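You operate a simulated robot arm through the tools that you are given. There is no shell and no other tool. Be economical: measure what you need, move in short steps, check, and stop when the job is done.

The job below is to be done with a simulated two-armed robot. You get a single attempt, and the scene is never put back.

TASK
Hold the grey tray on the top of the gauge bench steady with one hand, lift the green cloth out of it with the other and set it down on the top of the gauge bench.

The check looks at the end state, three seconds after you hand in, the way a careful person would. Anything else that was tipped, shoved, dropped, spilled or broken makes it a failure. Flat cloth is picked up by pressing the open fingertips on it (5 to 10 N) and closing them slowly along it; thin cloth reads only 2 to 8 mm in the jaws.

THE ROBOT
Two 7-joint arms with two-finger parallel grippers on one trunk, on a base that drives. Base frame: it is fixed to the floor where the robot stands at the start and does not move with it; the origin is under the middle of the robot, x ahead of it, y to its left, z up; the surface under the hand at the start is at about z = 0.82. Units: m, degrees, N and s.
The left shoulder is at the start at [0.02, 0.138, 1.225], the right one opposite. With the tool pointing down near the work surface each hand reaches from about 0.1 to 0.48 m from the robot's upright axis, wherever it stands, measured 20 degrees to its own side. Places, roughly: top of the gauge bench [0.8, -0.3, 0.8]. Payload 1.57 kg a hand.
The tool frame of a hand sits at the grasp point between the pads (the TCP): z along the fingers, y along the line on which they close. The tips reach 0.03 m beyond it. The gripper opens to 0.08 m. The fingers are 0.017 m wide and 0.012 m thick; the gripper's body (0.04 by 0.082 m) begins 0.08 m behind the TCP.
Orientation is told as [roll, pitch, yaw] about the base's x, y, z axes, in that order, counted from this pose: with the fingers straight down and closing along the base's y, the tool's x points along the base's -x, its y along +y and its z along -z.

THE INTERFACE
- The arms move only by the tool apply_moves. It takes "left_targets", "right_targets" or both (then of equal length, played together; a hand with none holds still); each is a list of rows, each a list of 7 numbers: the gripper command, from -1 (shut) to 1 (fully open), values between in proportion, then the shift along the tool's x, y, z in m, then the turn, a rotation vector about the tool's x, y, z in degrees. In form: [[gripper, x, y, z, rx, ry, rz], ...]. A call has 1 to 12 rows; each row is the pose to reach, as a shift and turn from the pose commanded when the call began, along the tool's axes at that moment. A row lasts 0.2 s, in which the tool goes at most 0.05 m and 8.6 degrees; a call with a longer step from one row to the next is refused whole, and so is a gripper value outside its range. A pose out of reach is approached as far as the arm can. The call stops where the force on the tool passes 40 N (or 10 N more than at its start, if that is more) or the arm is blocked; 0.2 s more then pass. The fingers move at their own pace (about 0.045 m/s each) and stop on an object; they squeeze with about 31 N. The grip force told is the motor's: it shows also when the fingers shut on nothing. Time passes only in rows, and 0.2 s behind the last, so rows that repeat a pose let the fingers close. The reply holds the time, the measured pose of the TCP, the force on the tool along the base axes, the opening and the grip force, in the units named above and with some noise, with the torque about the TCP (base axes, N m) and any sound that the robot's microphone picked up.
- Cameras (640 x 400 px; columns grow to the right, rows downward): "scene" is now at [0.191, 0.0022, 1.1178]; the picture's right is [0.04, -1.00, 0.00], its down [-0.50, -0.02, -0.87] and it looks along [0.87, 0.04, -0.50] (base axes); focal length 214 px, centre (320, 200). "left" rides on the left gripper at [0.072, 0.007, -0.122] in its tool frame; the picture's right is [-0.09, 1.00, 0.00], its down [-0.84, -0.08, -0.54] and it looks along [-0.54, -0.05, 0.84] (tool axes); focal length 238 px, centre (320, 200). "right" rides on the right gripper at [0.072, -0.007, -0.122] in its tool frame; the picture's right is [0.09, 1.00, 0.00], its down [-0.84, 0.08, -0.54] and it looks along [-0.54, 0.05, 0.84] (tool axes); focal length 238 px, centre (320, 200). There is no depth. A picture from a camera that has moved, and an enlarged one, comes with that camera's place and axes in the base frame and with its lens.
- capture(camera): a new picture of that camera. It takes no simulated time.
- slide_trunk(by): slides the trunk up (or, below 0, down) by that many m; the arms and the scene camera ride with it, the base frame stays. It gives what a move gives, with no picture.
- roll_base(legs): drives the robot by 1 to 6 legs, each [ahead, left, turn to the left] in m, m and degrees, along the robot's own axes; the way and the turn of a leg run together, so that a leg with both is an arc; at most 1.5 m and 180 degrees a leg. The arms and the cameras ride along, it lands a little off, and it stops where it bumps. It gives what a move gives.
- turn_head(pan, tilt): turns the head with the scene camera to pan (to the left, within 60 degrees either way) and tilt (down, from -29 to 69), counted from straight ahead of the robot. It gives what a move gives.
- close_up(camera, box): a new picture of the part [left, top, right, bottom] of that camera's present view, enlarged. It takes no simulated time.
- close_job(): hands the job in; it is judged then, once.

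Work in short steps. Places have to be worked out from the pictures, the camera data and where the tool is seen: move nearer, look again, correct. Check each grasp and each placing, and mend what went wrong. You have 120 turns and 92 pictures in all, those below and enlarged ones among them. Open the grippers and draw the arms clear of the work before you hand the job in, unless the task says otherwise; then end with one line.

The tools are called after "Emit:" as a command line: name --argument value ..., lists and objects as JSON in quotes. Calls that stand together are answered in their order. apply_moves: Moves the arms, as the interface text tells. Its arguments: {"type":"object","properties":{"left_targets":{"type":"array","items":{"type":"array","items":{"type":"number"}}},"right_targets":{"type":"array","items":{"type":"array","items":{"type":"number"}}}},"required":[]} The other tools are called the same way: slide_trunk (by) slides the trunk up or down; roll_base (legs) drives the base; turn_head (pan, tilt) turns the head that bears the scene camera; capture (camera) takes a picture; close_up (camera, box) takes an enlarged picture of a part of a camera's view; close_job () hands the job in.

At the start:

```text
t: 0.0
left_tcp_pos: [0.3019, 0.1672, 1.0884]
left_tcp_rot: [1.4, 3.2, 0.2]
left_force: [0.3, 0.0, 0.6]
left_moment: [0.0, 0.01, 0.01]
left_grip_width: 0.0802
left_finger_force: 0.1
right_tcp_pos: [0.2708, -0.1154, 1.0572]
right_tcp_rot: [0.1, -0.1, 0.0]
right_force: [0.0, -0.6, -0.9]
right_moment: [0.0, 0.03, -0.04]
right_grip_width: 0.0798
right_finger_force: 0.0
trunk travel left (down, up): [-0.6, 0.64]
robot x, y, heading: [0.0032, -0.0023, -0.0]
head pan, tilt: [2.3, 29.8]
```

scene: 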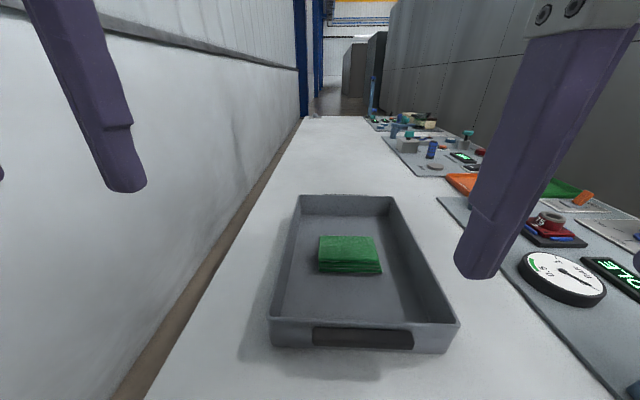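
right: 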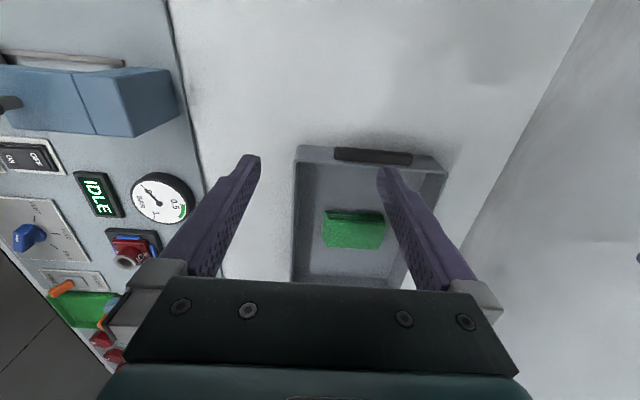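
left: 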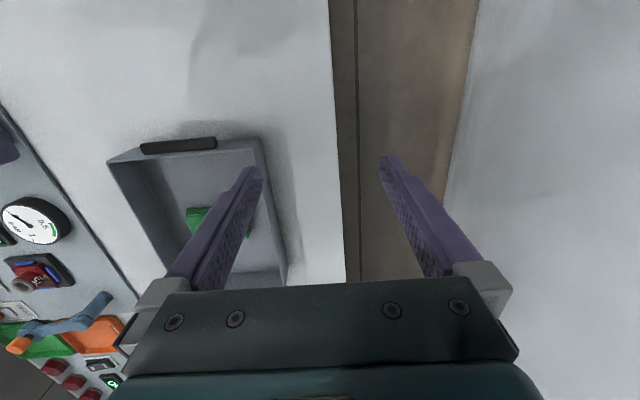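

The tray spans roughly x 0.33–0.65, y −0.15–0.07, and the cloth is near (0.48, −0.04). I'll look closer at the cloth and tray.

Emit:
close_up --camera "scene" --box '[240, 180, 480, 360]'

Emit:
turn_head --pan 0 --tilt 58

Emit:
capture --camera "scene"

```text
2.22 times, centred on (360, 270) of scene
camera zoom: at [0.191, 0.0022, 1.1178], right [0.04, -1.0, 0.0], down [-0.5, -0.02, -0.87], along [0.87, 0.04, -0.5], focal length 477 px, centre (231, 44)
```

zoom: 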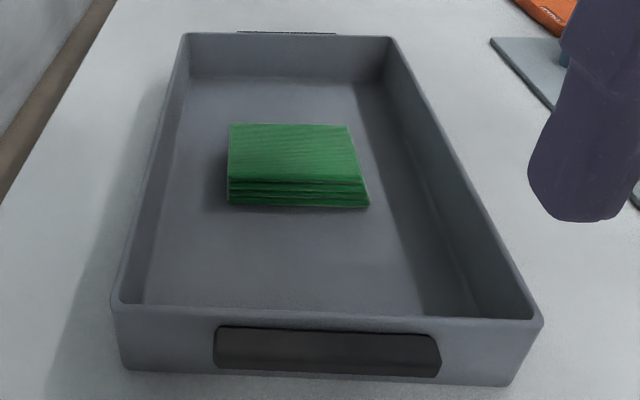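

```text
t: 0.9
left_tcp_pos: [0.3011, 0.1672, 1.0872]
left_tcp_rot: [1.5, 3.3, 0.2]
left_force: [-0.1, 0.1, -0.3]
left_moment: [-0.03, -0.02, -0.04]
left_grip_width: 0.08
left_finger_force: 0.0
right_tcp_pos: [0.2709, -0.1156, 1.0571]
right_tcp_rot: [0.0, 0.0, 0.0]
right_force: [-0.4, -0.8, 0.4]
right_moment: [0.01, 0.0, 0.01]
right_grip_width: 0.0801
right_finger_force: 0.0
trunk travel left (down, up): [-0.6, 0.64]
robot x, y, heading: [0.001, -0.0011, 0.3]
head pan, tilt: [0.0, 58.0]
```

```text
87 pictures are left
camera scene: at [0.1695, -0.0015, 1.0777], right [0.0, -1.0, 0.0], down [-0.85, 0.0, -0.53], along [0.53, 0.0, -0.85], focal length 214 px, centre (320, 200)
```

scene: 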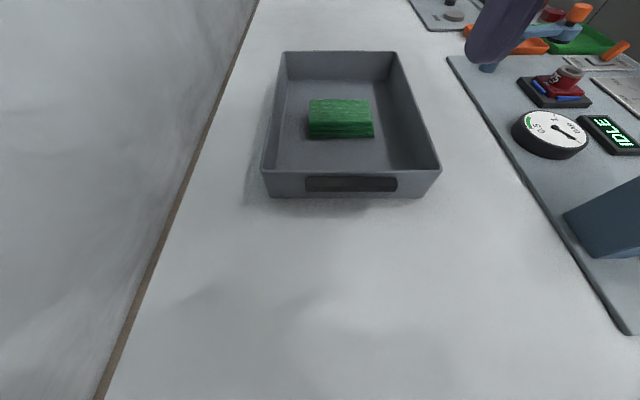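

The cloth is a four-layer fold, about 0.07 (x) × 0.11 (y) × 0.025 m, and its centre is near (0.49, −0.035). The tray rim is at z≈0.875. I'll bring the left hand above the left wall and the right hand above the cloth, yawed 90°.

Emit:
apply_moves --left_targets '[[1, -0.008, -0.008, 0.01, 0, 0, 0], [1, -0.016, -0.016, 0.02, 0, 0, 0], [1, -0.024, -0.024, 0.03, 0, 0, 0], [1, -0.032, -0.032, 0.04, 0, 0, 0], [1, -0.04, -0.04, 0.05, 0, 0, 0], [1, -0.048, -0.048, 0.06, 0, 0, 0], [1, -0.056, -0.056, 0.07, 0, 0, 0], [1, -0.064, -0.064, 0.08, 0, 0, 0], [1, -0.072, -0.072, 0.09, 0, 0, 0], [1, -0.08, -0.08, 0.1, 0, 0, 0], [1, -0.088, -0.088, 0.11, 0, 0, 0], [1, -0.095, -0.095, 0.12, 0, 0, 0]]' --right_targets '[[1, -0.0167, 0.005, 0.007, 0, 0, -7.5], [1, -0.033, 0.01, 0.014, 0, 0, -15], [1, -0.05, 0.015, 0.021, 0, 0, -22.5], [1, -0.067, 0.02, 0.028, 0, 0, -30], [1, -0.083, 0.025, 0.035, 0, 0, -37.5], [1, -0.1, 0.03, 0.042, 0, 0, -45], [1, -0.117, 0.035, 0.049, 0, 0, -52.5], [1, -0.133, 0.04, 0.056, 0, 0, -60], [1, -0.15, 0.045, 0.063, 0, 0, -67.5], [1, -0.167, 0.05, 0.07, 0, 0, -75], [1, -0.183, 0.055, 0.077, 0, 0, -82.5], [1, -0.2, 0.06, 0.084, 0, 0, -90]]'

Emit:
capture --camera "scene"

Emit:
capture --camera "right"

Emit:
capture --camera "left"

```text
t: 3.5
left_tcp_pos: [0.3908, 0.0731, 0.961]
left_tcp_rot: [1.4, 3.0, 0.1]
left_force: [-0.1, -1.1, -0.2]
left_moment: [-0.02, 0.03, 0.0]
left_grip_width: 0.0799
left_finger_force: 0.0
right_tcp_pos: [0.4497, -0.059, 0.9779]
right_tcp_rot: [-0.1, 0.0, 89.4]
right_force: [-0.1, 0.3, -0.3]
right_moment: [0.0, -0.01, -0.02]
right_grip_width: 0.08
right_finger_force: 0.0
right hand out of reach, approached as far as the arm can: row 12
trunk travel left (down, up): [-0.6, 0.64]
robot x, y, heading: [0.002, -0.0006, 0.0]
head pan, tilt: [0.0, 58.0]
```

```text
86 pictures are left
camera scene: at [0.1692, -0.002, 1.0776], right [0.0, -1.0, 0.0], down [-0.85, 0.0, -0.53], along [0.53, 0.0, -0.85], focal length 214 px, centre (320, 200)
```

scene: 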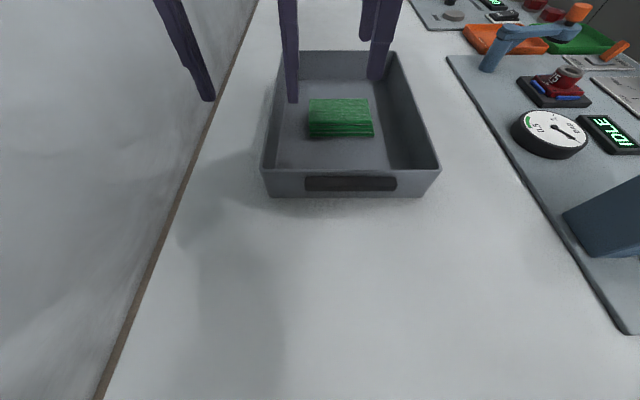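

```text
85 pictures are left
camera right: at [0.4556, -0.1314, 1.0989], right [-1.0, -0.08, 0.0], down [-0.07, 0.84, 0.54], along [-0.04, 0.54, -0.84], focal length 238 px, centre (320, 200)
```

right: 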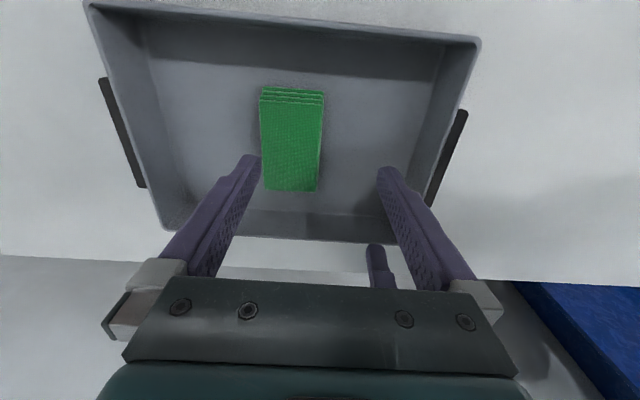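

```text
84 pictures are left
camera left: at [0.3254, 0.0775, 1.0868], right [0.09, 1.0, 0.02], down [0.87, -0.09, 0.49], along [0.49, -0.03, -0.87], focal length 238 px, centre (320, 200)
```

left: 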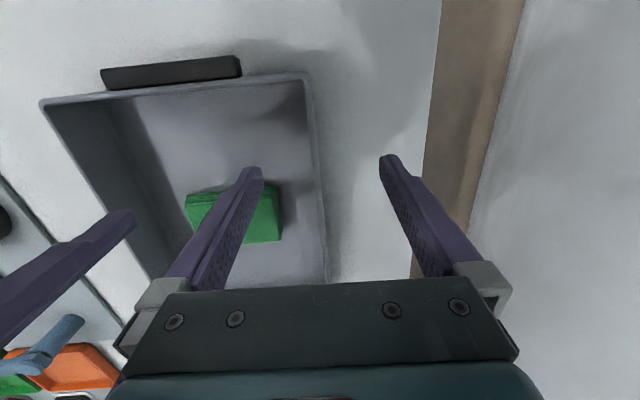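

Cloth measured from the right camera: x 0.448–0.515, y −0.09–0.02. The right hand can't quite reach it, so I'll look straight down to see whether there's room to drive forward a few cm.

Emit:
turn_head --pan 0 --tilt 69

Emit:
capture --camera "scene"

```text
t: 4.3
left_tcp_pos: [0.3904, 0.0757, 0.9606]
left_tcp_rot: [1.4, 3.2, 0.3]
left_force: [0.7, 0.5, -1.2]
left_moment: [0.0, 0.02, 0.02]
left_grip_width: 0.0798
left_finger_force: 0.0
right_tcp_pos: [0.4501, -0.0586, 0.9777]
right_tcp_rot: [0.1, 0.0, 89.3]
right_force: [0.2, 1.0, 0.0]
right_moment: [-0.01, 0.01, -0.02]
right_grip_width: 0.0801
right_finger_force: 0.0
trunk travel left (down, up): [-0.6, 0.64]
robot x, y, heading: [0.0018, -0.0006, -0.1]
head pan, tilt: [0.0, 68.8]
```

```text
83 pictures are left
camera scene: at [0.1565, -0.0015, 1.066], right [0.0, -1.0, 0.0], down [-0.93, 0.0, -0.36], along [0.36, 0.0, -0.93], focal length 214 px, centre (320, 200)
```

scene: 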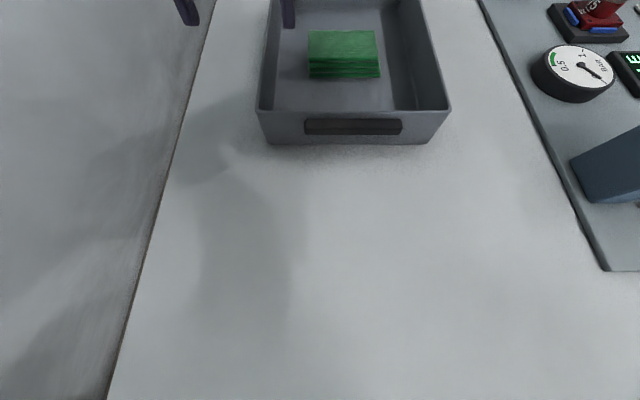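

The surface runs almost under the robot with nothing loose nearby, and the hands are well above the rim. I'll try a cautious 3 cm forward.

Emit:
roll_base --legs '[[0.03, 0, 0]]'

```text
t: 5.1
left_tcp_pos: [0.4208, 0.0747, 0.9615]
left_tcp_rot: [1.3, 3.2, 0.2]
left_force: [1.1, 0.1, 0.8]
left_moment: [0.0, 0.01, -0.03]
left_grip_width: 0.0799
left_finger_force: 0.2
right_tcp_pos: [0.4793, -0.0593, 0.9782]
right_tcp_rot: [0.0, 0.0, 89.2]
right_force: [0.1, 0.0, 0.1]
right_moment: [-0.01, -0.01, 0.0]
right_grip_width: 0.08
right_finger_force: 0.1
trunk travel left (down, up): [-0.6, 0.64]
robot x, y, heading: [0.0325, -0.0006, 0.1]
head pan, tilt: [0.0, 68.8]
```

It drove freely with no bump. Reach at the surface will be shorter, so I'll go another 7 cm ahead.

Emit:
roll_base --legs '[[0.04, 0, 0], [0.03, 0, 0]]'

```text
t: 6.4
left_tcp_pos: [0.4908, 0.0754, 0.9617]
left_tcp_rot: [1.4, 3.1, 0.2]
left_force: [-0.2, -0.1, -0.8]
left_moment: [0.0, -0.01, 0.01]
left_grip_width: 0.0799
left_finger_force: 0.1
right_tcp_pos: [0.549, -0.059, 0.9779]
right_tcp_rot: [0.1, -0.1, 89.4]
right_force: [1.1, -0.9, 1.2]
right_moment: [0.06, -0.02, 0.03]
right_grip_width: 0.0801
right_finger_force: 0.0
trunk travel left (down, up): [-0.6, 0.64]
robot x, y, heading: [0.1012, 0.0033, -0.0]
head pan, tilt: [0.0, 68.8]
```

Now the robot stands at x=0.10. I'll bring the right hand over the cloth (0.482, −0.036) and the left over the wall (0.40, 0.068), both a bit lower.

Emit:
apply_moves --left_targets '[[1, 0.03, -0.002, 0.01, 0, 0, 0], [1, 0.06, -0.004, 0.02, 0, 0, 0], [1, 0.09, -0.007, 0.035, 0, 0, 0], [1, 0.09, -0.007, 0.035, 0, 0, 0]]' --right_targets '[[1, -0.008, 0.022, 0.01, 0, 0, 0], [1, -0.016, 0.044, 0.02, 0, 0, 0], [1, -0.023, 0.067, 0.03, 0, 0, 0], [1, -0.023, 0.067, 0.03, 0, 0, 0]]'

Emit:
capture --camera "right"

Emit:
capture --camera "left"

Emit:
capture --camera "scene"

```text
t: 7.4
left_tcp_pos: [0.4012, 0.068, 0.9295]
left_tcp_rot: [1.4, 3.2, 0.5]
left_force: [0.5, 0.0, 0.0]
left_moment: [-0.01, -0.01, 0.0]
left_grip_width: 0.08
left_finger_force: 0.1
right_tcp_pos: [0.4823, -0.0356, 0.9466]
right_tcp_rot: [0.0, 0.1, 89.3]
right_force: [-0.9, -0.4, 0.0]
right_moment: [-0.01, -0.02, 0.03]
right_grip_width: 0.0799
right_finger_force: 0.2
trunk travel left (down, up): [-0.6, 0.64]
robot x, y, heading: [0.0978, 0.0019, 0.1]
head pan, tilt: [0.0, 68.8]
```

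```text
82 pictures are left
camera right: at [0.4883, -0.1083, 1.0682], right [-1.0, -0.08, 0.0], down [-0.07, 0.84, 0.54], along [-0.04, 0.54, -0.84], focal length 238 px, centre (320, 200)
```

right: 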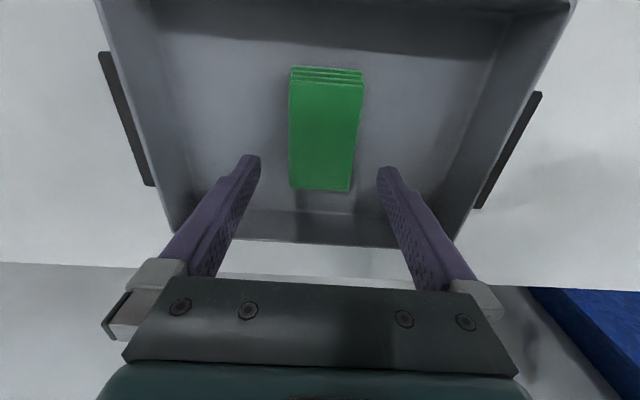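

```text
81 pictures are left
camera left: at [0.3351, 0.0711, 1.0554], right [0.09, 1.0, 0.02], down [0.87, -0.09, 0.49], along [0.49, -0.03, -0.87], focal length 238 px, centre (320, 200)
```

left: 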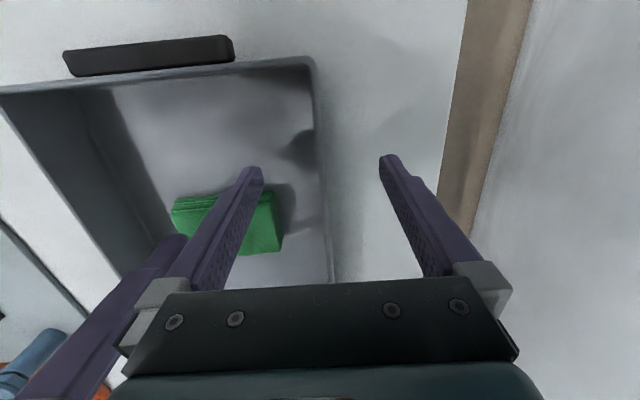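

```text
80 pictures are left
camera scene: at [0.2566, -0.0012, 1.0659], right [0.0, -1.0, 0.0], down [-0.93, 0.0, -0.36], along [0.36, 0.0, -0.93], focal length 214 px, centre (320, 200)
```

scene: 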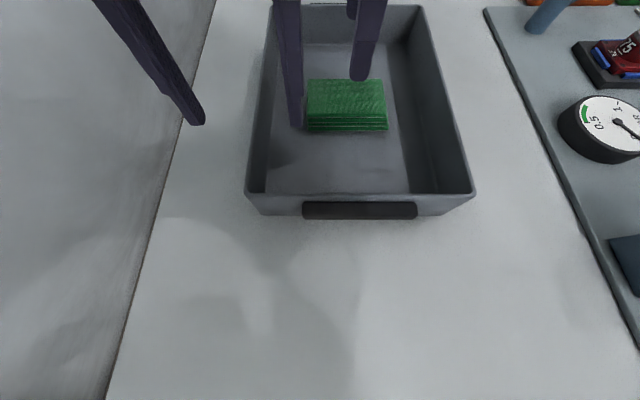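

The left jaws straddle the left wall evenly. I'll lower so the tips go about 25 mm below the rim, then close slowly.

Emit:
apply_moves --left_targets '[[1, 0, 0, 0.015, 0, 0, 0], [1, 0, 0, 0.03, 0, 0, 0], [1, 0, 0, 0.045, 0, 0, 0], [1, 0, 0, 0.052, 0, 0, 0], [0.5, 0, 0, 0.052, 0, 0, 0], [0.2, 0, 0, 0.052, 0, 0, 0], [0, 0, 0, 0.052, 0, 0, 0], [-0.2, 0, 0, 0.052, 0, 0, 0], [-0.4, 0, 0, 0.052, 0, 0, 0], [-0.4, 0, 0, 0.052, 0, 0, 0]]'

Emit:
capture --camera "left"

```text
t: 9.6
left_tcp_pos: [0.398, 0.0699, 0.8791]
left_tcp_rot: [1.4, 3.2, 0.3]
left_force: [0.6, -0.2, 0.9]
left_moment: [0.02, 0.0, -0.02]
left_grip_width: 0.024
left_finger_force: 0.2
right_tcp_pos: [0.4819, -0.0363, 0.9461]
right_tcp_rot: [0.1, 0.1, 89.3]
right_force: [-0.6, 0.5, -0.5]
right_moment: [-0.02, -0.01, -0.02]
right_grip_width: 0.0798
right_finger_force: 0.1
trunk travel left (down, up): [-0.6, 0.64]
robot x, y, heading: [0.0997, 0.0049, 0.3]
head pan, tilt: [0.0, 68.8]
```

```text
79 pictures are left
camera left: at [0.3329, 0.0732, 1.0044], right [0.09, 1.0, 0.02], down [0.87, -0.09, 0.49], along [0.49, -0.03, -0.87], focal length 238 px, centre (320, 200)
```

left: 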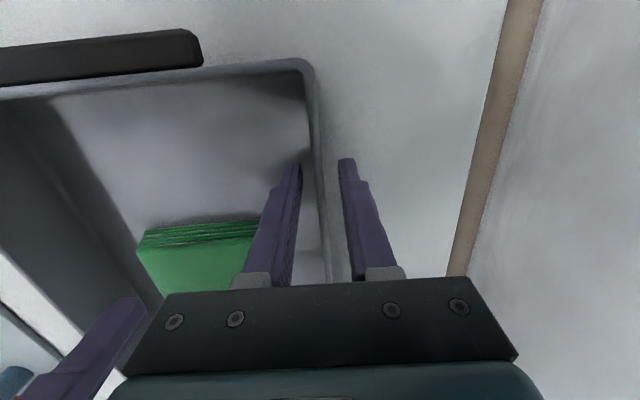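

The wall sits slightly toward the inner finger. I'll shift 2 mm that way, lower 8 mm more, and close fully.

Emit:
apply_moves --left_targets '[[-0.4, 0, -0.002, 0.004, 0, 0, 0], [-0.4, 0, -0.002, 0.008, 0, 0, 0], [-0.6, 0, -0.002, 0.008, 0, 0, 0], [-0.8, 0, -0.002, 0.008, 0, 0, 0], [-1, 0, -0.002, 0.008, 0, 0, 0], [-1, 0, -0.002, 0.008, 0, 0, 0], [-1, 0, -0.002, 0.008, 0, 0, 0]]'

Emit:
capture --camera "left"

Emit:
capture --camera "right"

```text
t: 11.2
left_tcp_pos: [0.3955, 0.0678, 0.8707]
left_tcp_rot: [1.3, 3.1, 0.3]
left_force: [-0.8, 2.6, 2.4]
left_moment: [-0.97, 0.18, 0.01]
left_grip_width: 0.0055
left_finger_force: 25.4
right_tcp_pos: [0.4814, -0.0348, 0.9473]
right_tcp_rot: [0.1, -0.1, 89.3]
right_force: [-1.0, 0.8, 1.2]
right_moment: [-0.03, 0.01, -0.01]
right_grip_width: 0.08
right_finger_force: 0.2
trunk travel left (down, up): [-0.6, 0.64]
robot x, y, heading: [0.0994, 0.0009, 0.1]
head pan, tilt: [0.0, 68.8]
```

```text
78 pictures are left
camera left: at [0.3309, 0.0716, 0.9969], right [0.09, 1.0, 0.02], down [0.87, -0.09, 0.49], along [0.49, -0.03, -0.87], focal length 238 px, centre (320, 200)
```

left: 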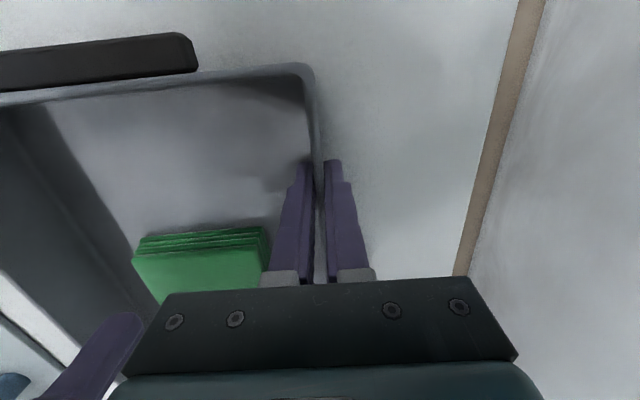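

```text
77 pictures are left
camera right: at [0.4885, -0.1078, 1.0683], right [-1.0, -0.08, 0.0], down [-0.07, 0.84, 0.54], along [-0.04, 0.54, -0.84], focal length 238 px, centre (320, 200)
```

right: 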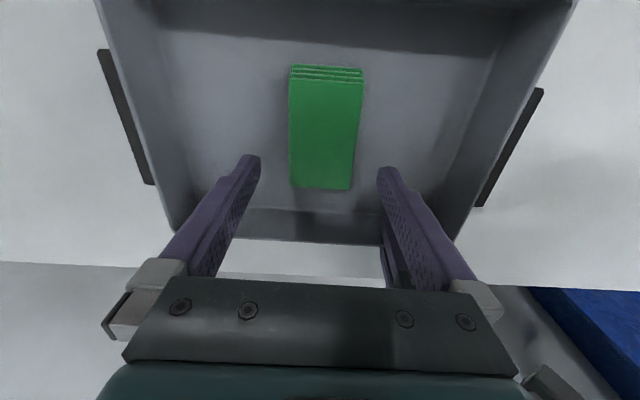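

The tray wall is gripped (5.5 mm, 25 N). The open jaws are centred on the 67 mm wide stack, so I'll lower the right hand to just above it and check alignment.

Emit:
apply_moves --right_targets '[[1, 0, 0, 0.02, 0, 0, 0], [1, 0, 0, 0.04, 0, 0, 0], [1, 0, 0, 0.055, 0, 0, 0], [1, 0, 0, 0.06, 0, 0, 0]]'

Emit:
capture --camera "right"

Emit:
capture --camera "scene"

```text
t: 12.2
left_tcp_pos: [0.3961, 0.0687, 0.8707]
left_tcp_rot: [1.5, 3.2, 0.3]
left_force: [-1.2, 1.0, 2.6]
left_moment: [-0.95, 0.13, -0.03]
left_grip_width: 0.0055
left_finger_force: 26.0
right_tcp_pos: [0.4823, -0.0352, 0.8884]
right_tcp_rot: [0.0, 0.0, 89.5]
right_force: [-0.1, 0.2, -0.1]
right_moment: [-0.04, -0.01, 0.02]
right_grip_width: 0.0799
right_finger_force: 0.0
trunk travel left (down, up): [-0.6, 0.64]
robot x, y, heading: [0.1029, -0.0028, 0.1]
head pan, tilt: [0.0, 68.8]
```

```text
76 pictures are left
camera right: at [0.4891, -0.1072, 1.0081], right [-1.0, -0.08, 0.0], down [-0.07, 0.84, 0.54], along [-0.04, 0.54, -0.84], focal length 238 px, centre (320, 200)
```

right: 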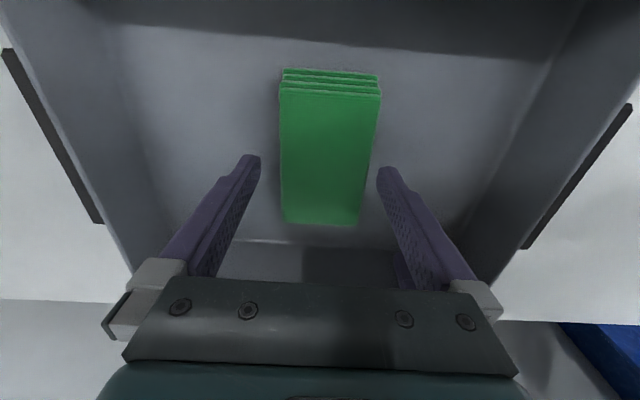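

```text
75 pictures are left
camera scene: at [0.2566, -0.0011, 1.066], right [0.0, -1.0, 0.0], down [-0.93, 0.0, -0.36], along [0.36, 0.0, -0.93], focal length 214 px, centre (320, 200)
```

scene: 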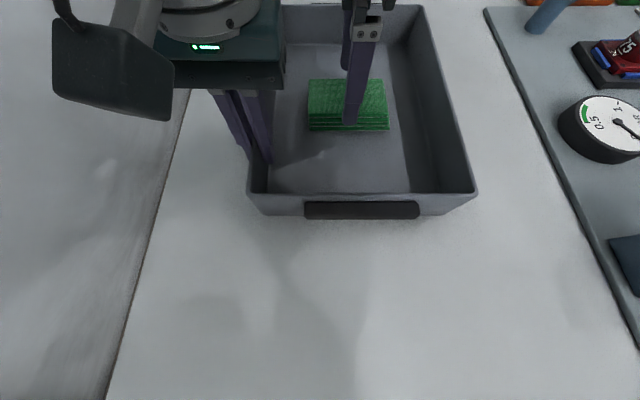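

The stack centre is about 3 mm nearer the robot than the jaw centre. I'll shift by that and lower around the stack, watching the force.

Emit:
apply_moves --right_targets '[[1, 0, 0.003, 0, 0, 0, 0], [1, 0, 0.003, 0.008, 0, 0, 0], [1, 0, 0.003, 0.014, 0, 0, 0], [1, 0, 0.003, 0.02, 0, 0, 0], [1, 0, 0.003, 0.025, 0, 0, 0]]'

Emit:
capture --camera "right"

Emit:
close_up --camera "scene" --box '[240, 0, 480, 150]'

```text
t: 13.4
left_tcp_pos: [0.3963, 0.0682, 0.8705]
left_tcp_rot: [1.5, 3.2, 0.3]
left_force: [-0.6, 1.8, 2.5]
left_moment: [-0.93, -0.18, 0.0]
left_grip_width: 0.0055
left_finger_force: 25.2
right_tcp_pos: [0.4803, -0.0346, 0.8635]
right_tcp_rot: [0.1, 0.0, 89.4]
right_force: [0.2, -1.1, 0.5]
right_moment: [0.0, 0.0, 0.06]
right_grip_width: 0.0801
right_finger_force: 0.1
trunk travel left (down, up): [-0.6, 0.64]
robot x, y, heading: [0.1021, 0.0006, 0.3]
head pan, tilt: [0.0, 68.8]
```

```text
74 pictures are left
camera right: at [0.4859, -0.1081, 0.9842], right [-1.0, -0.08, 0.0], down [-0.07, 0.84, 0.54], along [-0.04, 0.54, -0.84], focal length 238 px, centre (320, 200)
```

right: 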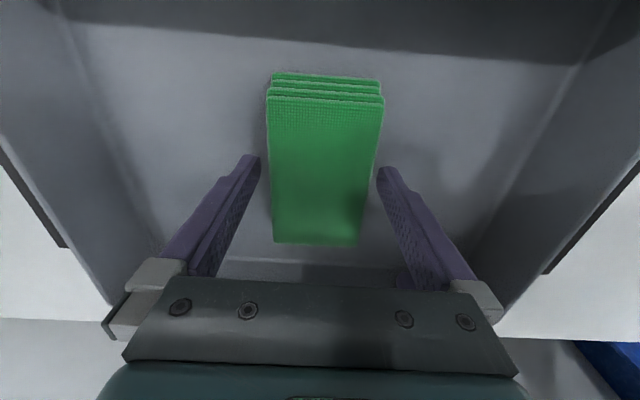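

```text
2.67 times, centred on (360, 75) of scene
camera zoom: at [0.2566, -0.0011, 1.0659], right [0.0, -1.0, 0.0], down [-0.93, 0.0, -0.36], along [0.36, 0.0, -0.93], focal length 572 px, centre (213, 533)
```

zoom: 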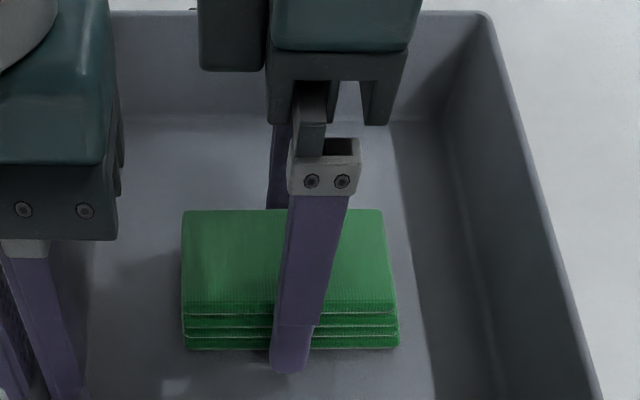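

The fingers straddle the stack cleanly. I'll lower a few more mm toward the tray floor.

Emit:
apply_moves --right_targets '[[1, 0, 0, 0.003, 0, 0, 0], [1, 0, 0, 0.006, 0, 0, 0], [1, 0, 0, 0.008, 0, 0, 0]]'

```text
t: 14.2
left_tcp_pos: [0.3961, 0.0696, 0.8709]
left_tcp_rot: [1.3, 3.2, 0.3]
left_force: [0.5, 2.2, -0.5]
left_moment: [-0.93, -0.19, 0.0]
left_grip_width: 0.0055
left_finger_force: 26.0
right_tcp_pos: [0.4794, -0.0333, 0.8549]
right_tcp_rot: [0.0, -0.1, 89.3]
right_force: [-1.6, -0.8, 6.9]
right_moment: [-0.05, 0.31, 0.05]
right_grip_width: 0.0799
right_finger_force: 0.1
trunk travel left (down, up): [-0.6, 0.64]
robot x, y, heading: [0.1028, -0.0017, 0.3]
head pan, tilt: [0.0, 68.8]
```

There's 7 N of contact on the near finger, so that's the tray floor at about z 0.825. I'll raise 2 mm and close slowly.

Emit:
apply_moves --right_targets '[[1, 0, 0, -0.002, 0, 0, 0], [0.8, 0, 0, -0.002, 0, 0, 0], [0.6, 0, 0, -0.002, 0, 0, 0], [0.45, 0, 0, -0.002, 0, 0, 0], [0.3, 0, 0, -0.002, 0, 0, 0], [0.3, 0, 0, -0.002, 0, 0, 0]]'

Emit:
capture --camera "right"

Emit:
close_up --camera "scene" --box '[240, 0, 480, 150]'

```text
t: 15.6
left_tcp_pos: [0.395, 0.0679, 0.8713]
left_tcp_rot: [1.3, 3.2, 0.3]
left_force: [0.1, 1.1, 1.9]
left_moment: [-0.92, 0.04, 0.01]
left_grip_width: 0.0053
left_finger_force: 25.5
right_tcp_pos: [0.4793, -0.0319, 0.8576]
right_tcp_rot: [0.0, 0.0, 89.4]
right_force: [-0.7, 0.3, -0.3]
right_moment: [0.04, -0.04, 0.03]
right_grip_width: 0.0643
right_finger_force: 30.8
trunk travel left (down, up): [-0.6, 0.64]
robot x, y, heading: [0.0985, 0.0023, 0.2]
head pan, tilt: [0.0, 68.8]
```

```text
72 pictures are left
camera right: at [0.4857, -0.1059, 0.9787], right [-1.0, -0.08, 0.0], down [-0.07, 0.84, 0.54], along [-0.04, 0.54, -0.84], focal length 238 px, centre (320, 200)
```

right: 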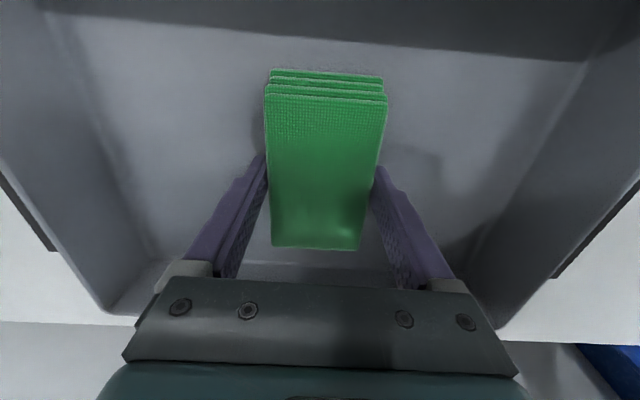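

```text
2.67 times, centred on (360, 75) of scene
camera zoom: at [0.2566, -0.0012, 1.0659], right [0.0, -1.0, 0.0], down [-0.93, 0.0, -0.36], along [0.36, 0.0, -0.93], focal length 572 px, centre (213, 533)
```

zoom: 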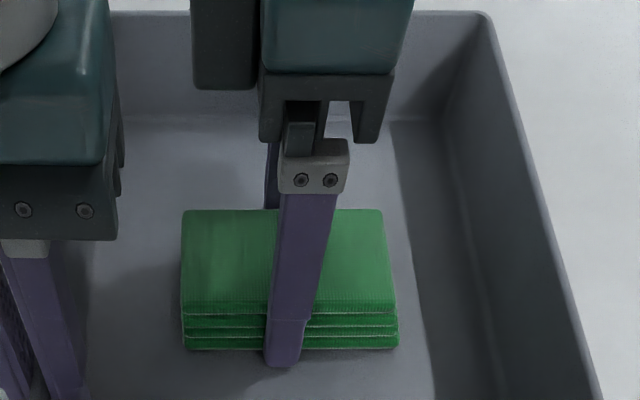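

The stack is gripped at 64 mm and 31 N and behaves like a block. I'll lift slowly by 3 cm and check.

Emit:
apply_moves --right_targets '[[0.2, 0, 0, 0, 0, 0, 0], [0.2, 0, 0, -0.005, 0, 0, 0], [0.2, 0, 0, -0.01, 0, 0, 0], [0.2, 0, 0, -0.017, 0, 0, 0], [0.2, 0, 0, -0.025, 0, 0, 0], [0.2, 0, 0, -0.03, 0, 0, 0]]'

Emit:
capture --camera "right"

Emit:
capture --camera "scene"

```text
t: 17.0
left_tcp_pos: [0.3962, 0.0684, 0.8705]
left_tcp_rot: [1.4, 3.3, 0.2]
left_force: [-0.2, 1.1, 3.4]
left_moment: [-0.91, -0.04, -0.01]
left_grip_width: 0.0055
left_finger_force: 25.5
right_tcp_pos: [0.4803, -0.0331, 0.8886]
right_tcp_rot: [0.1, 0.0, 89.4]
right_force: [-0.1, 0.1, -1.0]
right_moment: [0.02, -0.01, -0.02]
right_grip_width: 0.0644
right_finger_force: 26.1
trunk travel left (down, up): [-0.6, 0.64]
robot x, y, heading: [0.1022, 0.0006, 0.1]
head pan, tilt: [0.0, 68.8]
```

```text
70 pictures are left
camera right: at [0.4861, -0.1059, 1.0092], right [-1.0, -0.08, 0.0], down [-0.07, 0.84, 0.54], along [-0.04, 0.54, -0.84], focal length 238 px, centre (320, 200)
```

right: 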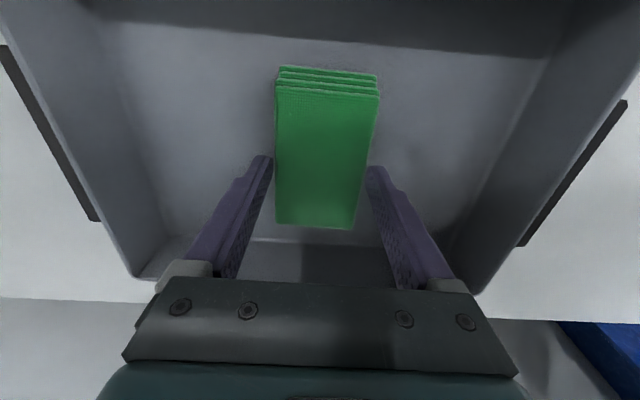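

```text
69 pictures are left
camera scene: at [0.2566, -0.0012, 1.0659], right [0.0, -1.0, 0.0], down [-0.93, 0.0, -0.36], along [0.36, 0.0, -0.93], focal length 214 px, centre (320, 200)
```

scene: 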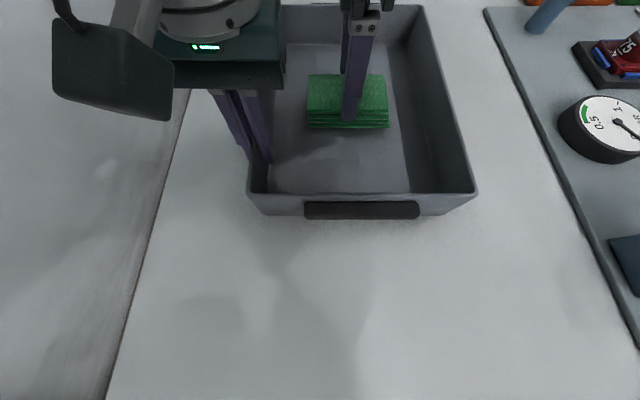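

The cloth looks only partly lifted, about 1 cm, with slip along the fingers. I'll look closer.

Emit:
close_up --camera "scene" --box '[280, 50, 440, 150]'

Emit:
close_up --camera "left" --box '[80, 180, 360, 355]'

Emit:
close_up --camera "right" --box '[200, 50, 440, 250]'

```text
4.00 times, centred on (360, 100) of scene
camera zoom: at [0.2566, -0.0012, 1.0659], right [0.0, -1.0, 0.0], down [-0.93, 0.0, -0.36], along [0.36, 0.0, -0.93], focal length 858 px, centre (160, 600)
```

zoom: 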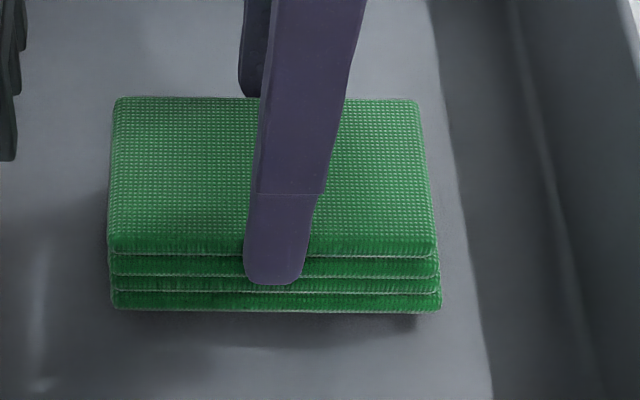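

```text
2.29 times, centred on (220, 268) of left
camera zoom: at [0.3309, 0.0714, 0.9968], right [0.09, 1.0, 0.02], down [0.87, -0.09, 0.49], along [0.49, -0.03, -0.87], focal length 545 px, centre (549, 46)
```

zoom: 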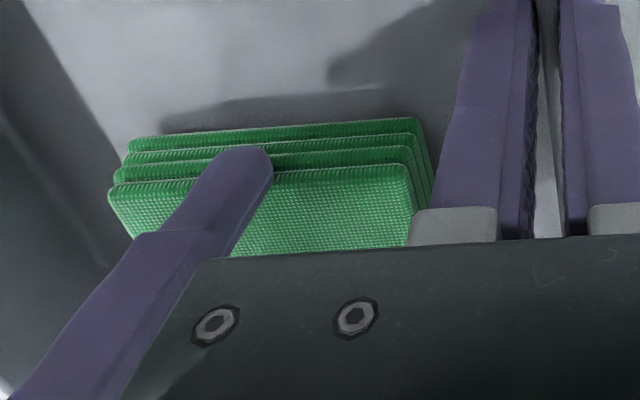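

```text
2.00 times, centred on (320, 150) of right
camera zoom: at [0.4861, -0.1059, 1.0092], right [-1.0, -0.08, 0.0], down [-0.07, 0.84, 0.54], along [-0.04, 0.54, -0.84], focal length 477 px, centre (320, 300)
```

zoom: 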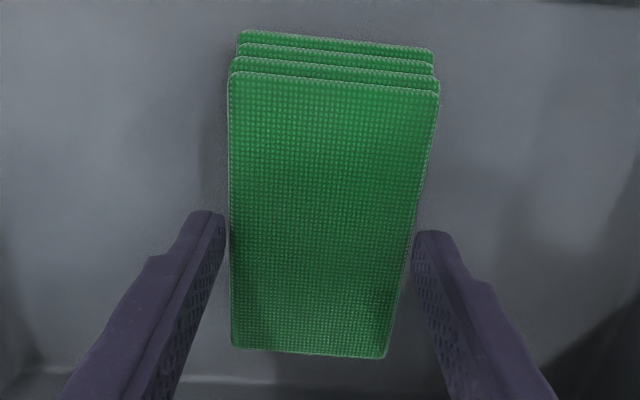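

The tips hold only the upper layers. I'll lower back down, open a bit to settle, and regrip at full depth with a full-close command, then lift more slowly.

Emit:
apply_moves --right_targets '[[0.2, 0, 0, 0.005, 0, 0, 0], [0.2, 0, 0, 0.01, 0, 0, 0], [0.4, 0, 0, 0.012, 0, 0, 0], [0.7, 0, 0, 0.012, 0, 0, 0], [0.95, 0, 0, 0.014, 0, 0, 0], [0.95, 0, 0, 0.022, 0, 0, 0], [0.95, 0, 0, 0.03, 0, 0, 0], [0.95, 0, 0, 0.031, 0, 0, 0]]'

Emit:
capture --camera "right"

```text
t: 17.7
left_tcp_pos: [0.3956, 0.0684, 0.87]
left_tcp_rot: [1.4, 3.2, 0.4]
left_force: [-1.8, 1.4, 6.2]
left_moment: [-0.94, 0.28, -0.05]
left_grip_width: 0.0055
left_finger_force: 25.6
right_tcp_pos: [0.4802, -0.0326, 0.8816]
right_tcp_rot: [0.1, -0.3, 89.6]
right_force: [-3.5, -3.2, 10.3]
right_moment: [-0.14, 0.07, 0.0]
right_grip_width: 0.064
right_finger_force: 30.9
trunk travel left (down, up): [-0.6, 0.64]
robot x, y, heading: [0.1, 0.0003, -0.1]
head pan, tilt: [0.0, 68.8]
stopped in row 3 (right hand): the force on the tool passed its limit at 46 N (the readings are from after the stop); the commanded pose is now the measured one
```

```text
65 pictures are left
camera right: at [0.4868, -0.1059, 1.0027], right [-1.0, -0.08, 0.0], down [-0.07, 0.84, 0.54], along [-0.05, 0.54, -0.84], focal length 238 px, centre (320, 200)
```

right: 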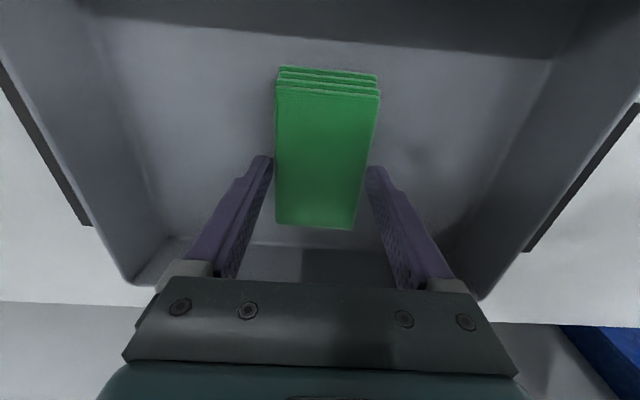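

The stack moved rigidly with the hand and touched the tray floor at 46 N without slipping, so this grip is firm. I'll lift slowly and compare the pictures.

Emit:
apply_moves --right_targets '[[-0.2, 0, 0, 0, 0, 0, 0], [-0.2, 0, 0, -0.004, 0, 0, 0], [-0.2, 0, 0, -0.009, 0, 0, 0], [-0.2, 0, 0, -0.015, 0, 0, 0], [-0.2, 0, 0, -0.022, 0, 0, 0], [-0.2, 0, 0, -0.03, 0, 0, 0]]'

Emit:
capture --camera "right"

Emit:
capture --camera "scene"

```text
t: 19.1
left_tcp_pos: [0.3956, 0.0682, 0.8708]
left_tcp_rot: [1.6, 3.1, 0.3]
left_force: [-5.0, -2.7, 22.0]
left_moment: [-1.01, 0.06, -0.06]
left_grip_width: 0.0056
left_finger_force: 25.6
right_tcp_pos: [0.4799, -0.032, 0.9099]
right_tcp_rot: [0.1, -0.3, 89.5]
right_force: [-0.1, 0.5, -0.2]
right_moment: [0.01, -0.03, 0.01]
right_grip_width: 0.0641
right_finger_force: 30.9
trunk travel left (down, up): [-0.6, 0.64]
robot x, y, heading: [0.1016, -0.0017, 0.2]
head pan, tilt: [0.0, 68.8]
```

```text
64 pictures are left
camera right: at [0.4867, -0.1054, 1.0318], right [-1.0, -0.08, 0.0], down [-0.07, 0.84, 0.54], along [-0.05, 0.54, -0.84], focal length 238 px, centre (320, 200)
```

right: 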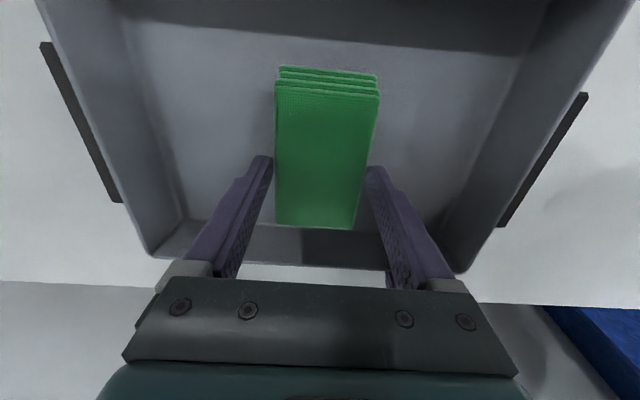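

```text
63 pictures are left
camera scene: at [0.2564, -0.0016, 1.066], right [0.0, -1.0, 0.0], down [-0.93, 0.0, -0.36], along [0.36, 0.0, -0.93], focal length 214 px, centre (320, 200)
```

scene: 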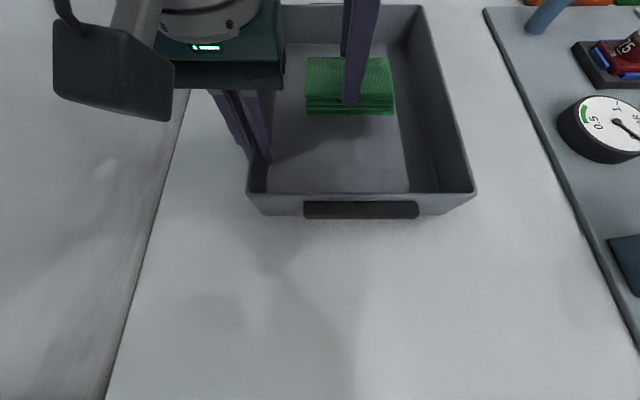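

The cloth is moving with the hand now. I'll raise it well over the rim, swing it to y≈−0.11 and then back toward clear bench in front of the tray.

Emit:
apply_moves --right_targets '[[-0.2, 0, 0, -0.015, 0, 0, 0], [-0.2, 0, 0, -0.03, 0, 0, 0], [-0.2, 0, 0, -0.045, 0, 0, 0], [-0.2, 0, 0, -0.06, 0, 0, 0], [-0.2, 0.018, 0, -0.065, 0, 0, 0], [-0.2, 0.036, 0, -0.065, 0, 0, 0], [-0.2, 0.054, 0, -0.065, 0, 0, 0], [-0.2, 0.07, 0.005, -0.065, 0, 0, 0]]'

Emit:
capture --camera "scene"

Emit:
capture --camera "right"

```text
t: 20.9
left_tcp_pos: [0.3967, 0.0674, 0.8705]
left_tcp_rot: [1.5, 3.1, 0.4]
left_force: [-3.6, -4.1, 19.2]
left_moment: [-1.03, 0.09, -0.03]
left_grip_width: 0.0056
left_finger_force: 26.2
right_tcp_pos: [0.4741, -0.1043, 0.9771]
right_tcp_rot: [0.2, -0.2, 89.5]
right_force: [-0.7, 0.5, -0.7]
right_moment: [-0.01, 0.01, -0.01]
right_grip_width: 0.0641
right_finger_force: 31.0
trunk travel left (down, up): [-0.6, 0.64]
robot x, y, heading: [0.1005, -0.0007, 0.0]
head pan, tilt: [0.0, 68.8]
```

```text
62 pictures are left
camera scene: at [0.2567, -0.0018, 1.066], right [0.0, -1.0, 0.0], down [-0.93, 0.0, -0.36], along [0.36, 0.0, -0.93], focal length 214 px, centre (320, 200)
```

scene: 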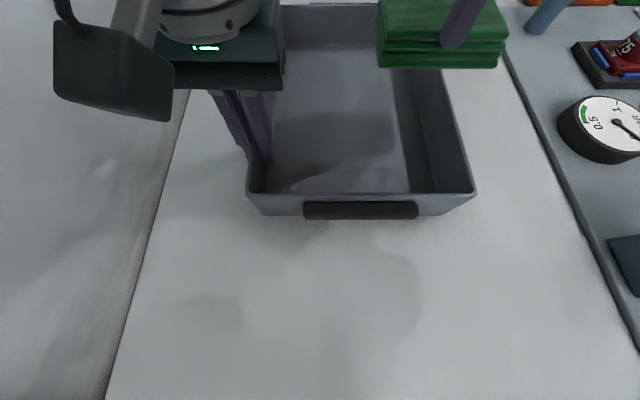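

```text
61 pictures are left
camera right: at [0.4796, -0.1764, 1.0987], right [-1.0, -0.08, 0.0], down [-0.07, 0.84, 0.55], along [-0.05, 0.54, -0.84], focal length 238 px, centre (320, 200)
```

right: 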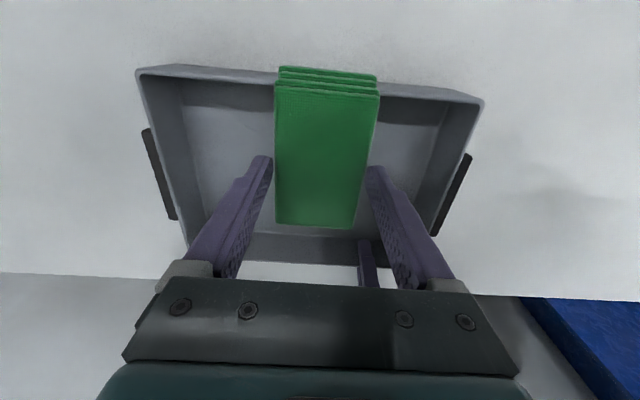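

Cloth is clear and stable. Next I bring it back to x≈0.25 at this height.

Emit:
apply_moves --right_targets '[[-0.2, 0, 0.022, 0, 0, 0, 0], [-0.2, 0, 0.044, 0, 0, 0, 0], [-0.2, 0, 0.066, 0, 0, 0, 0], [-0.2, 0, 0.088, 0, 0, 0, 0], [-0.2, 0, 0.11, 0, 0, 0, 0], [-0.2, 0, 0.132, 0, 0, 0, 0], [-0.2, 0.005, 0.154, 0, 0, 0, 0], [-0.2, 0.01, 0.176, 0, 0, 0, 0], [-0.2, 0.015, 0.198, 0, 0, 0, 0], [-0.2, 0.02, 0.222, 0, 0, 0, 0], [-0.2, 0.02, 0.222, 0, 0, 0, 0]]'

Emit:
capture --camera "scene"

Emit:
capture --camera "right"

```text
t: 23.0
left_tcp_pos: [0.3957, 0.0685, 0.8708]
left_tcp_rot: [1.4, 3.2, 0.2]
left_force: [0.7, 0.7, 3.1]
left_moment: [-0.97, 0.26, -0.02]
left_grip_width: 0.0053
left_finger_force: 25.6
right_tcp_pos: [0.2873, -0.1095, 0.9722]
right_tcp_rot: [-0.5, 0.5, 89.0]
right_force: [0.4, -13.9, 6.8]
right_moment: [1.89, 0.19, 0.17]
right_grip_width: 0.0639
right_finger_force: 30.5
right hand out of reach, approached as far as the arm can: row 9, 10
trunk travel left (down, up): [-0.6, 0.64]
robot x, y, heading: [0.0994, -0.002, -0.0]
head pan, tilt: [0.0, 68.8]
stopped in row 10 (right hand): the force on the tool passed its limit at 67 N (the readings are from after the stop); the commanded pose is now the measured one
```

```text
60 pictures are left
camera scene: at [0.2557, -0.0004, 1.0651], right [0.02, -1.0, 0.0], down [-0.94, -0.02, -0.35], along [0.35, 0.01, -0.94], focal length 214 px, centre (320, 200)
```

scene: 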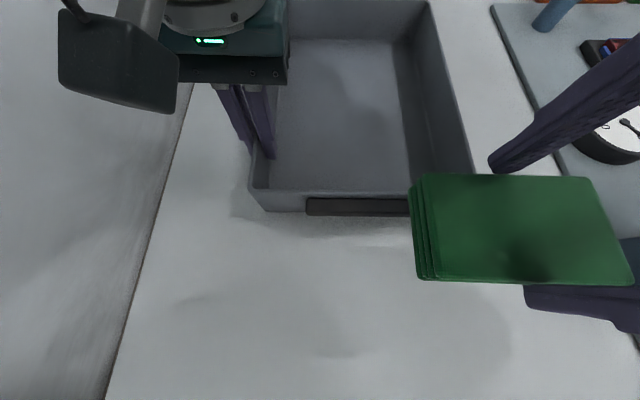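

```text
59 pictures are left
camera right: at [0.292, -0.1823, 1.0928], right [-1.0, -0.07, -0.01], down [-0.07, 0.84, 0.53], along [-0.03, 0.53, -0.85], focal length 238 px, centre (320, 200)
```

right: 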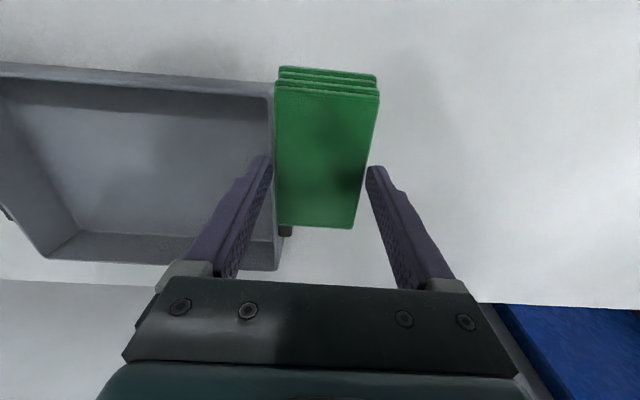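

The right arm touched the robot's own body, so I'll back off outward. Then I'll release the tray, because the cloth is out, and drive the base back instead.

Emit:
apply_moves --right_targets '[[-0.2, 0.01, -0.01, 0, 0, 0, 0], [-0.2, 0.02, -0.02, 0, 0, 0, 0], [-0.2, 0.025, -0.025, 0, 0, 0, 0]]'

Emit:
apply_moves --left_targets '[[-0.8, 0, 0, 0, 0, 0, 0], [-0.6, 0, 0, 0, 0, 0, 0], [-0.4, 0, 0, 0, 0, 0, 0], [-0.1, 0, 0, 0, 0, 0, 0], [0.2, 0, 0, 0, 0, 0, 0], [0.2, 0, 0, -0.02, 0, 0, 0], [0.2, 0, 0, -0.04, 0, 0, 0], [0.2, 0, 0, -0.06, 0, 0, 0], [0.2, 0, 0, -0.09, 0, 0, 0], [0.2, 0, 0, -0.12, 0, 0, 0]]'

Emit:
capture --camera "scene"

```text
t: 23.8
left_tcp_pos: [0.3963, 0.0687, 0.8699]
left_tcp_rot: [1.5, 3.1, 0.4]
left_force: [0.2, -0.8, 1.8]
left_moment: [-1.01, -0.17, -0.04]
left_grip_width: 0.0057
left_finger_force: 25.5
right_tcp_pos: [0.311, -0.1352, 0.9715]
right_tcp_rot: [-0.4, 0.4, 89.0]
right_force: [-0.3, 0.6, -0.7]
right_moment: [0.02, 0.04, 0.01]
right_grip_width: 0.0641
right_finger_force: 31.0
trunk travel left (down, up): [-0.6, 0.64]
robot x, y, heading: [0.0988, 0.0014, 0.3]
head pan, tilt: [0.0, 68.8]
```

```text
t: 26.0
left_tcp_pos: [0.4032, 0.0665, 0.9925]
left_tcp_rot: [1.6, 3.2, 0.4]
left_force: [0.4, 0.7, -0.6]
left_moment: [-0.01, 0.01, -0.01]
left_grip_width: 0.0479
left_finger_force: 0.0
right_tcp_pos: [0.3105, -0.1348, 0.9706]
right_tcp_rot: [-0.4, 0.3, 89.0]
right_force: [0.6, 0.3, 0.2]
right_moment: [0.02, 0.03, -0.03]
right_grip_width: 0.0639
right_finger_force: 31.1
trunk travel left (down, up): [-0.6, 0.64]
robot x, y, heading: [0.0993, 0.0017, 0.3]
head pan, tilt: [0.0, 68.8]
```

```text
58 pictures are left
camera scene: at [0.2565, -0.0012, 1.0659], right [0.0, -1.0, 0.0], down [-0.93, 0.0, -0.36], along [0.36, 0.0, -0.93], focal length 214 px, centre (320, 200)
```

scene: 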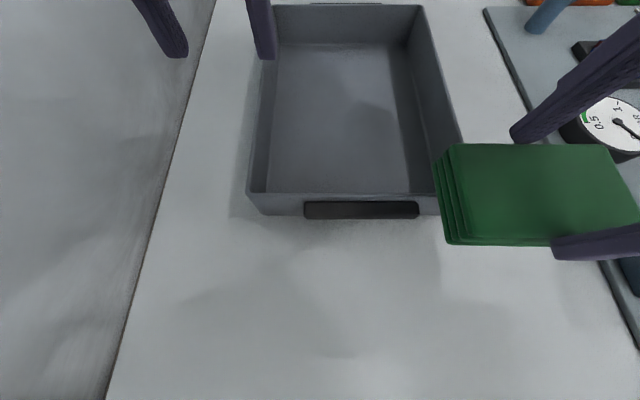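

The tray stayed in place. I'll drive back 8 cm, which puts the cloth at x≈0.23 over clear bench.

Emit:
roll_base --legs '[[-0.08, 0, 0]]'

Emit:
capture --camera "right"

Emit:
capture --camera "scene"

```text
t: 27.1
left_tcp_pos: [0.3209, 0.0653, 0.9916]
left_tcp_rot: [1.6, 3.2, 0.4]
left_force: [0.1, 0.5, -0.4]
left_moment: [-0.01, 0.0, -0.01]
left_grip_width: 0.0483
left_finger_force: 0.0
right_tcp_pos: [0.2296, -0.1352, 0.9706]
right_tcp_rot: [-0.4, 0.3, 89.0]
right_force: [0.6, -0.1, -0.4]
right_moment: [0.0, -0.01, 0.03]
right_grip_width: 0.0639
right_finger_force: 30.6
trunk travel left (down, up): [-0.6, 0.64]
robot x, y, heading: [0.0211, 0.0007, 0.1]
head pan, tilt: [0.0, 68.8]
```

```text
57 pictures are left
camera right: at [0.2348, -0.2074, 1.0925], right [-1.0, -0.07, -0.01], down [-0.07, 0.84, 0.54], along [-0.03, 0.53, -0.84], focal length 238 px, centre (320, 200)
```

right: 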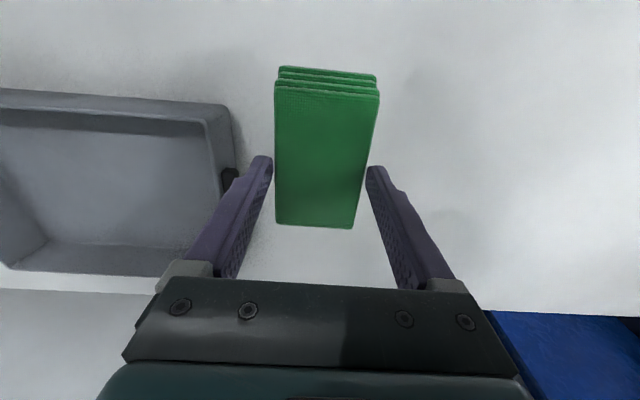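

```text
56 pictures are left
camera scene: at [0.1754, -0.0014, 1.0659], right [0.0, -1.0, 0.0], down [-0.93, 0.0, -0.36], along [0.36, 0.0, -0.93], focal length 214 px, centre (320, 200)
```

scene: 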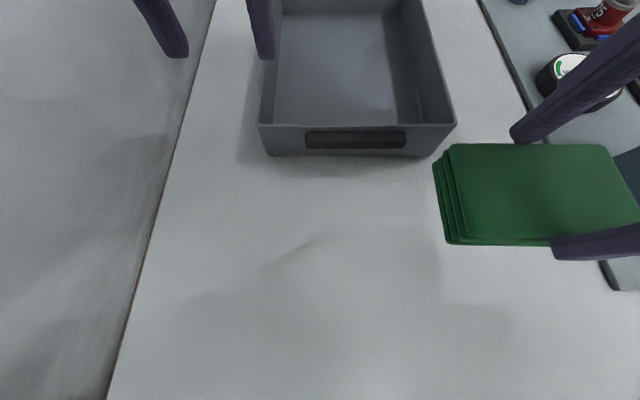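

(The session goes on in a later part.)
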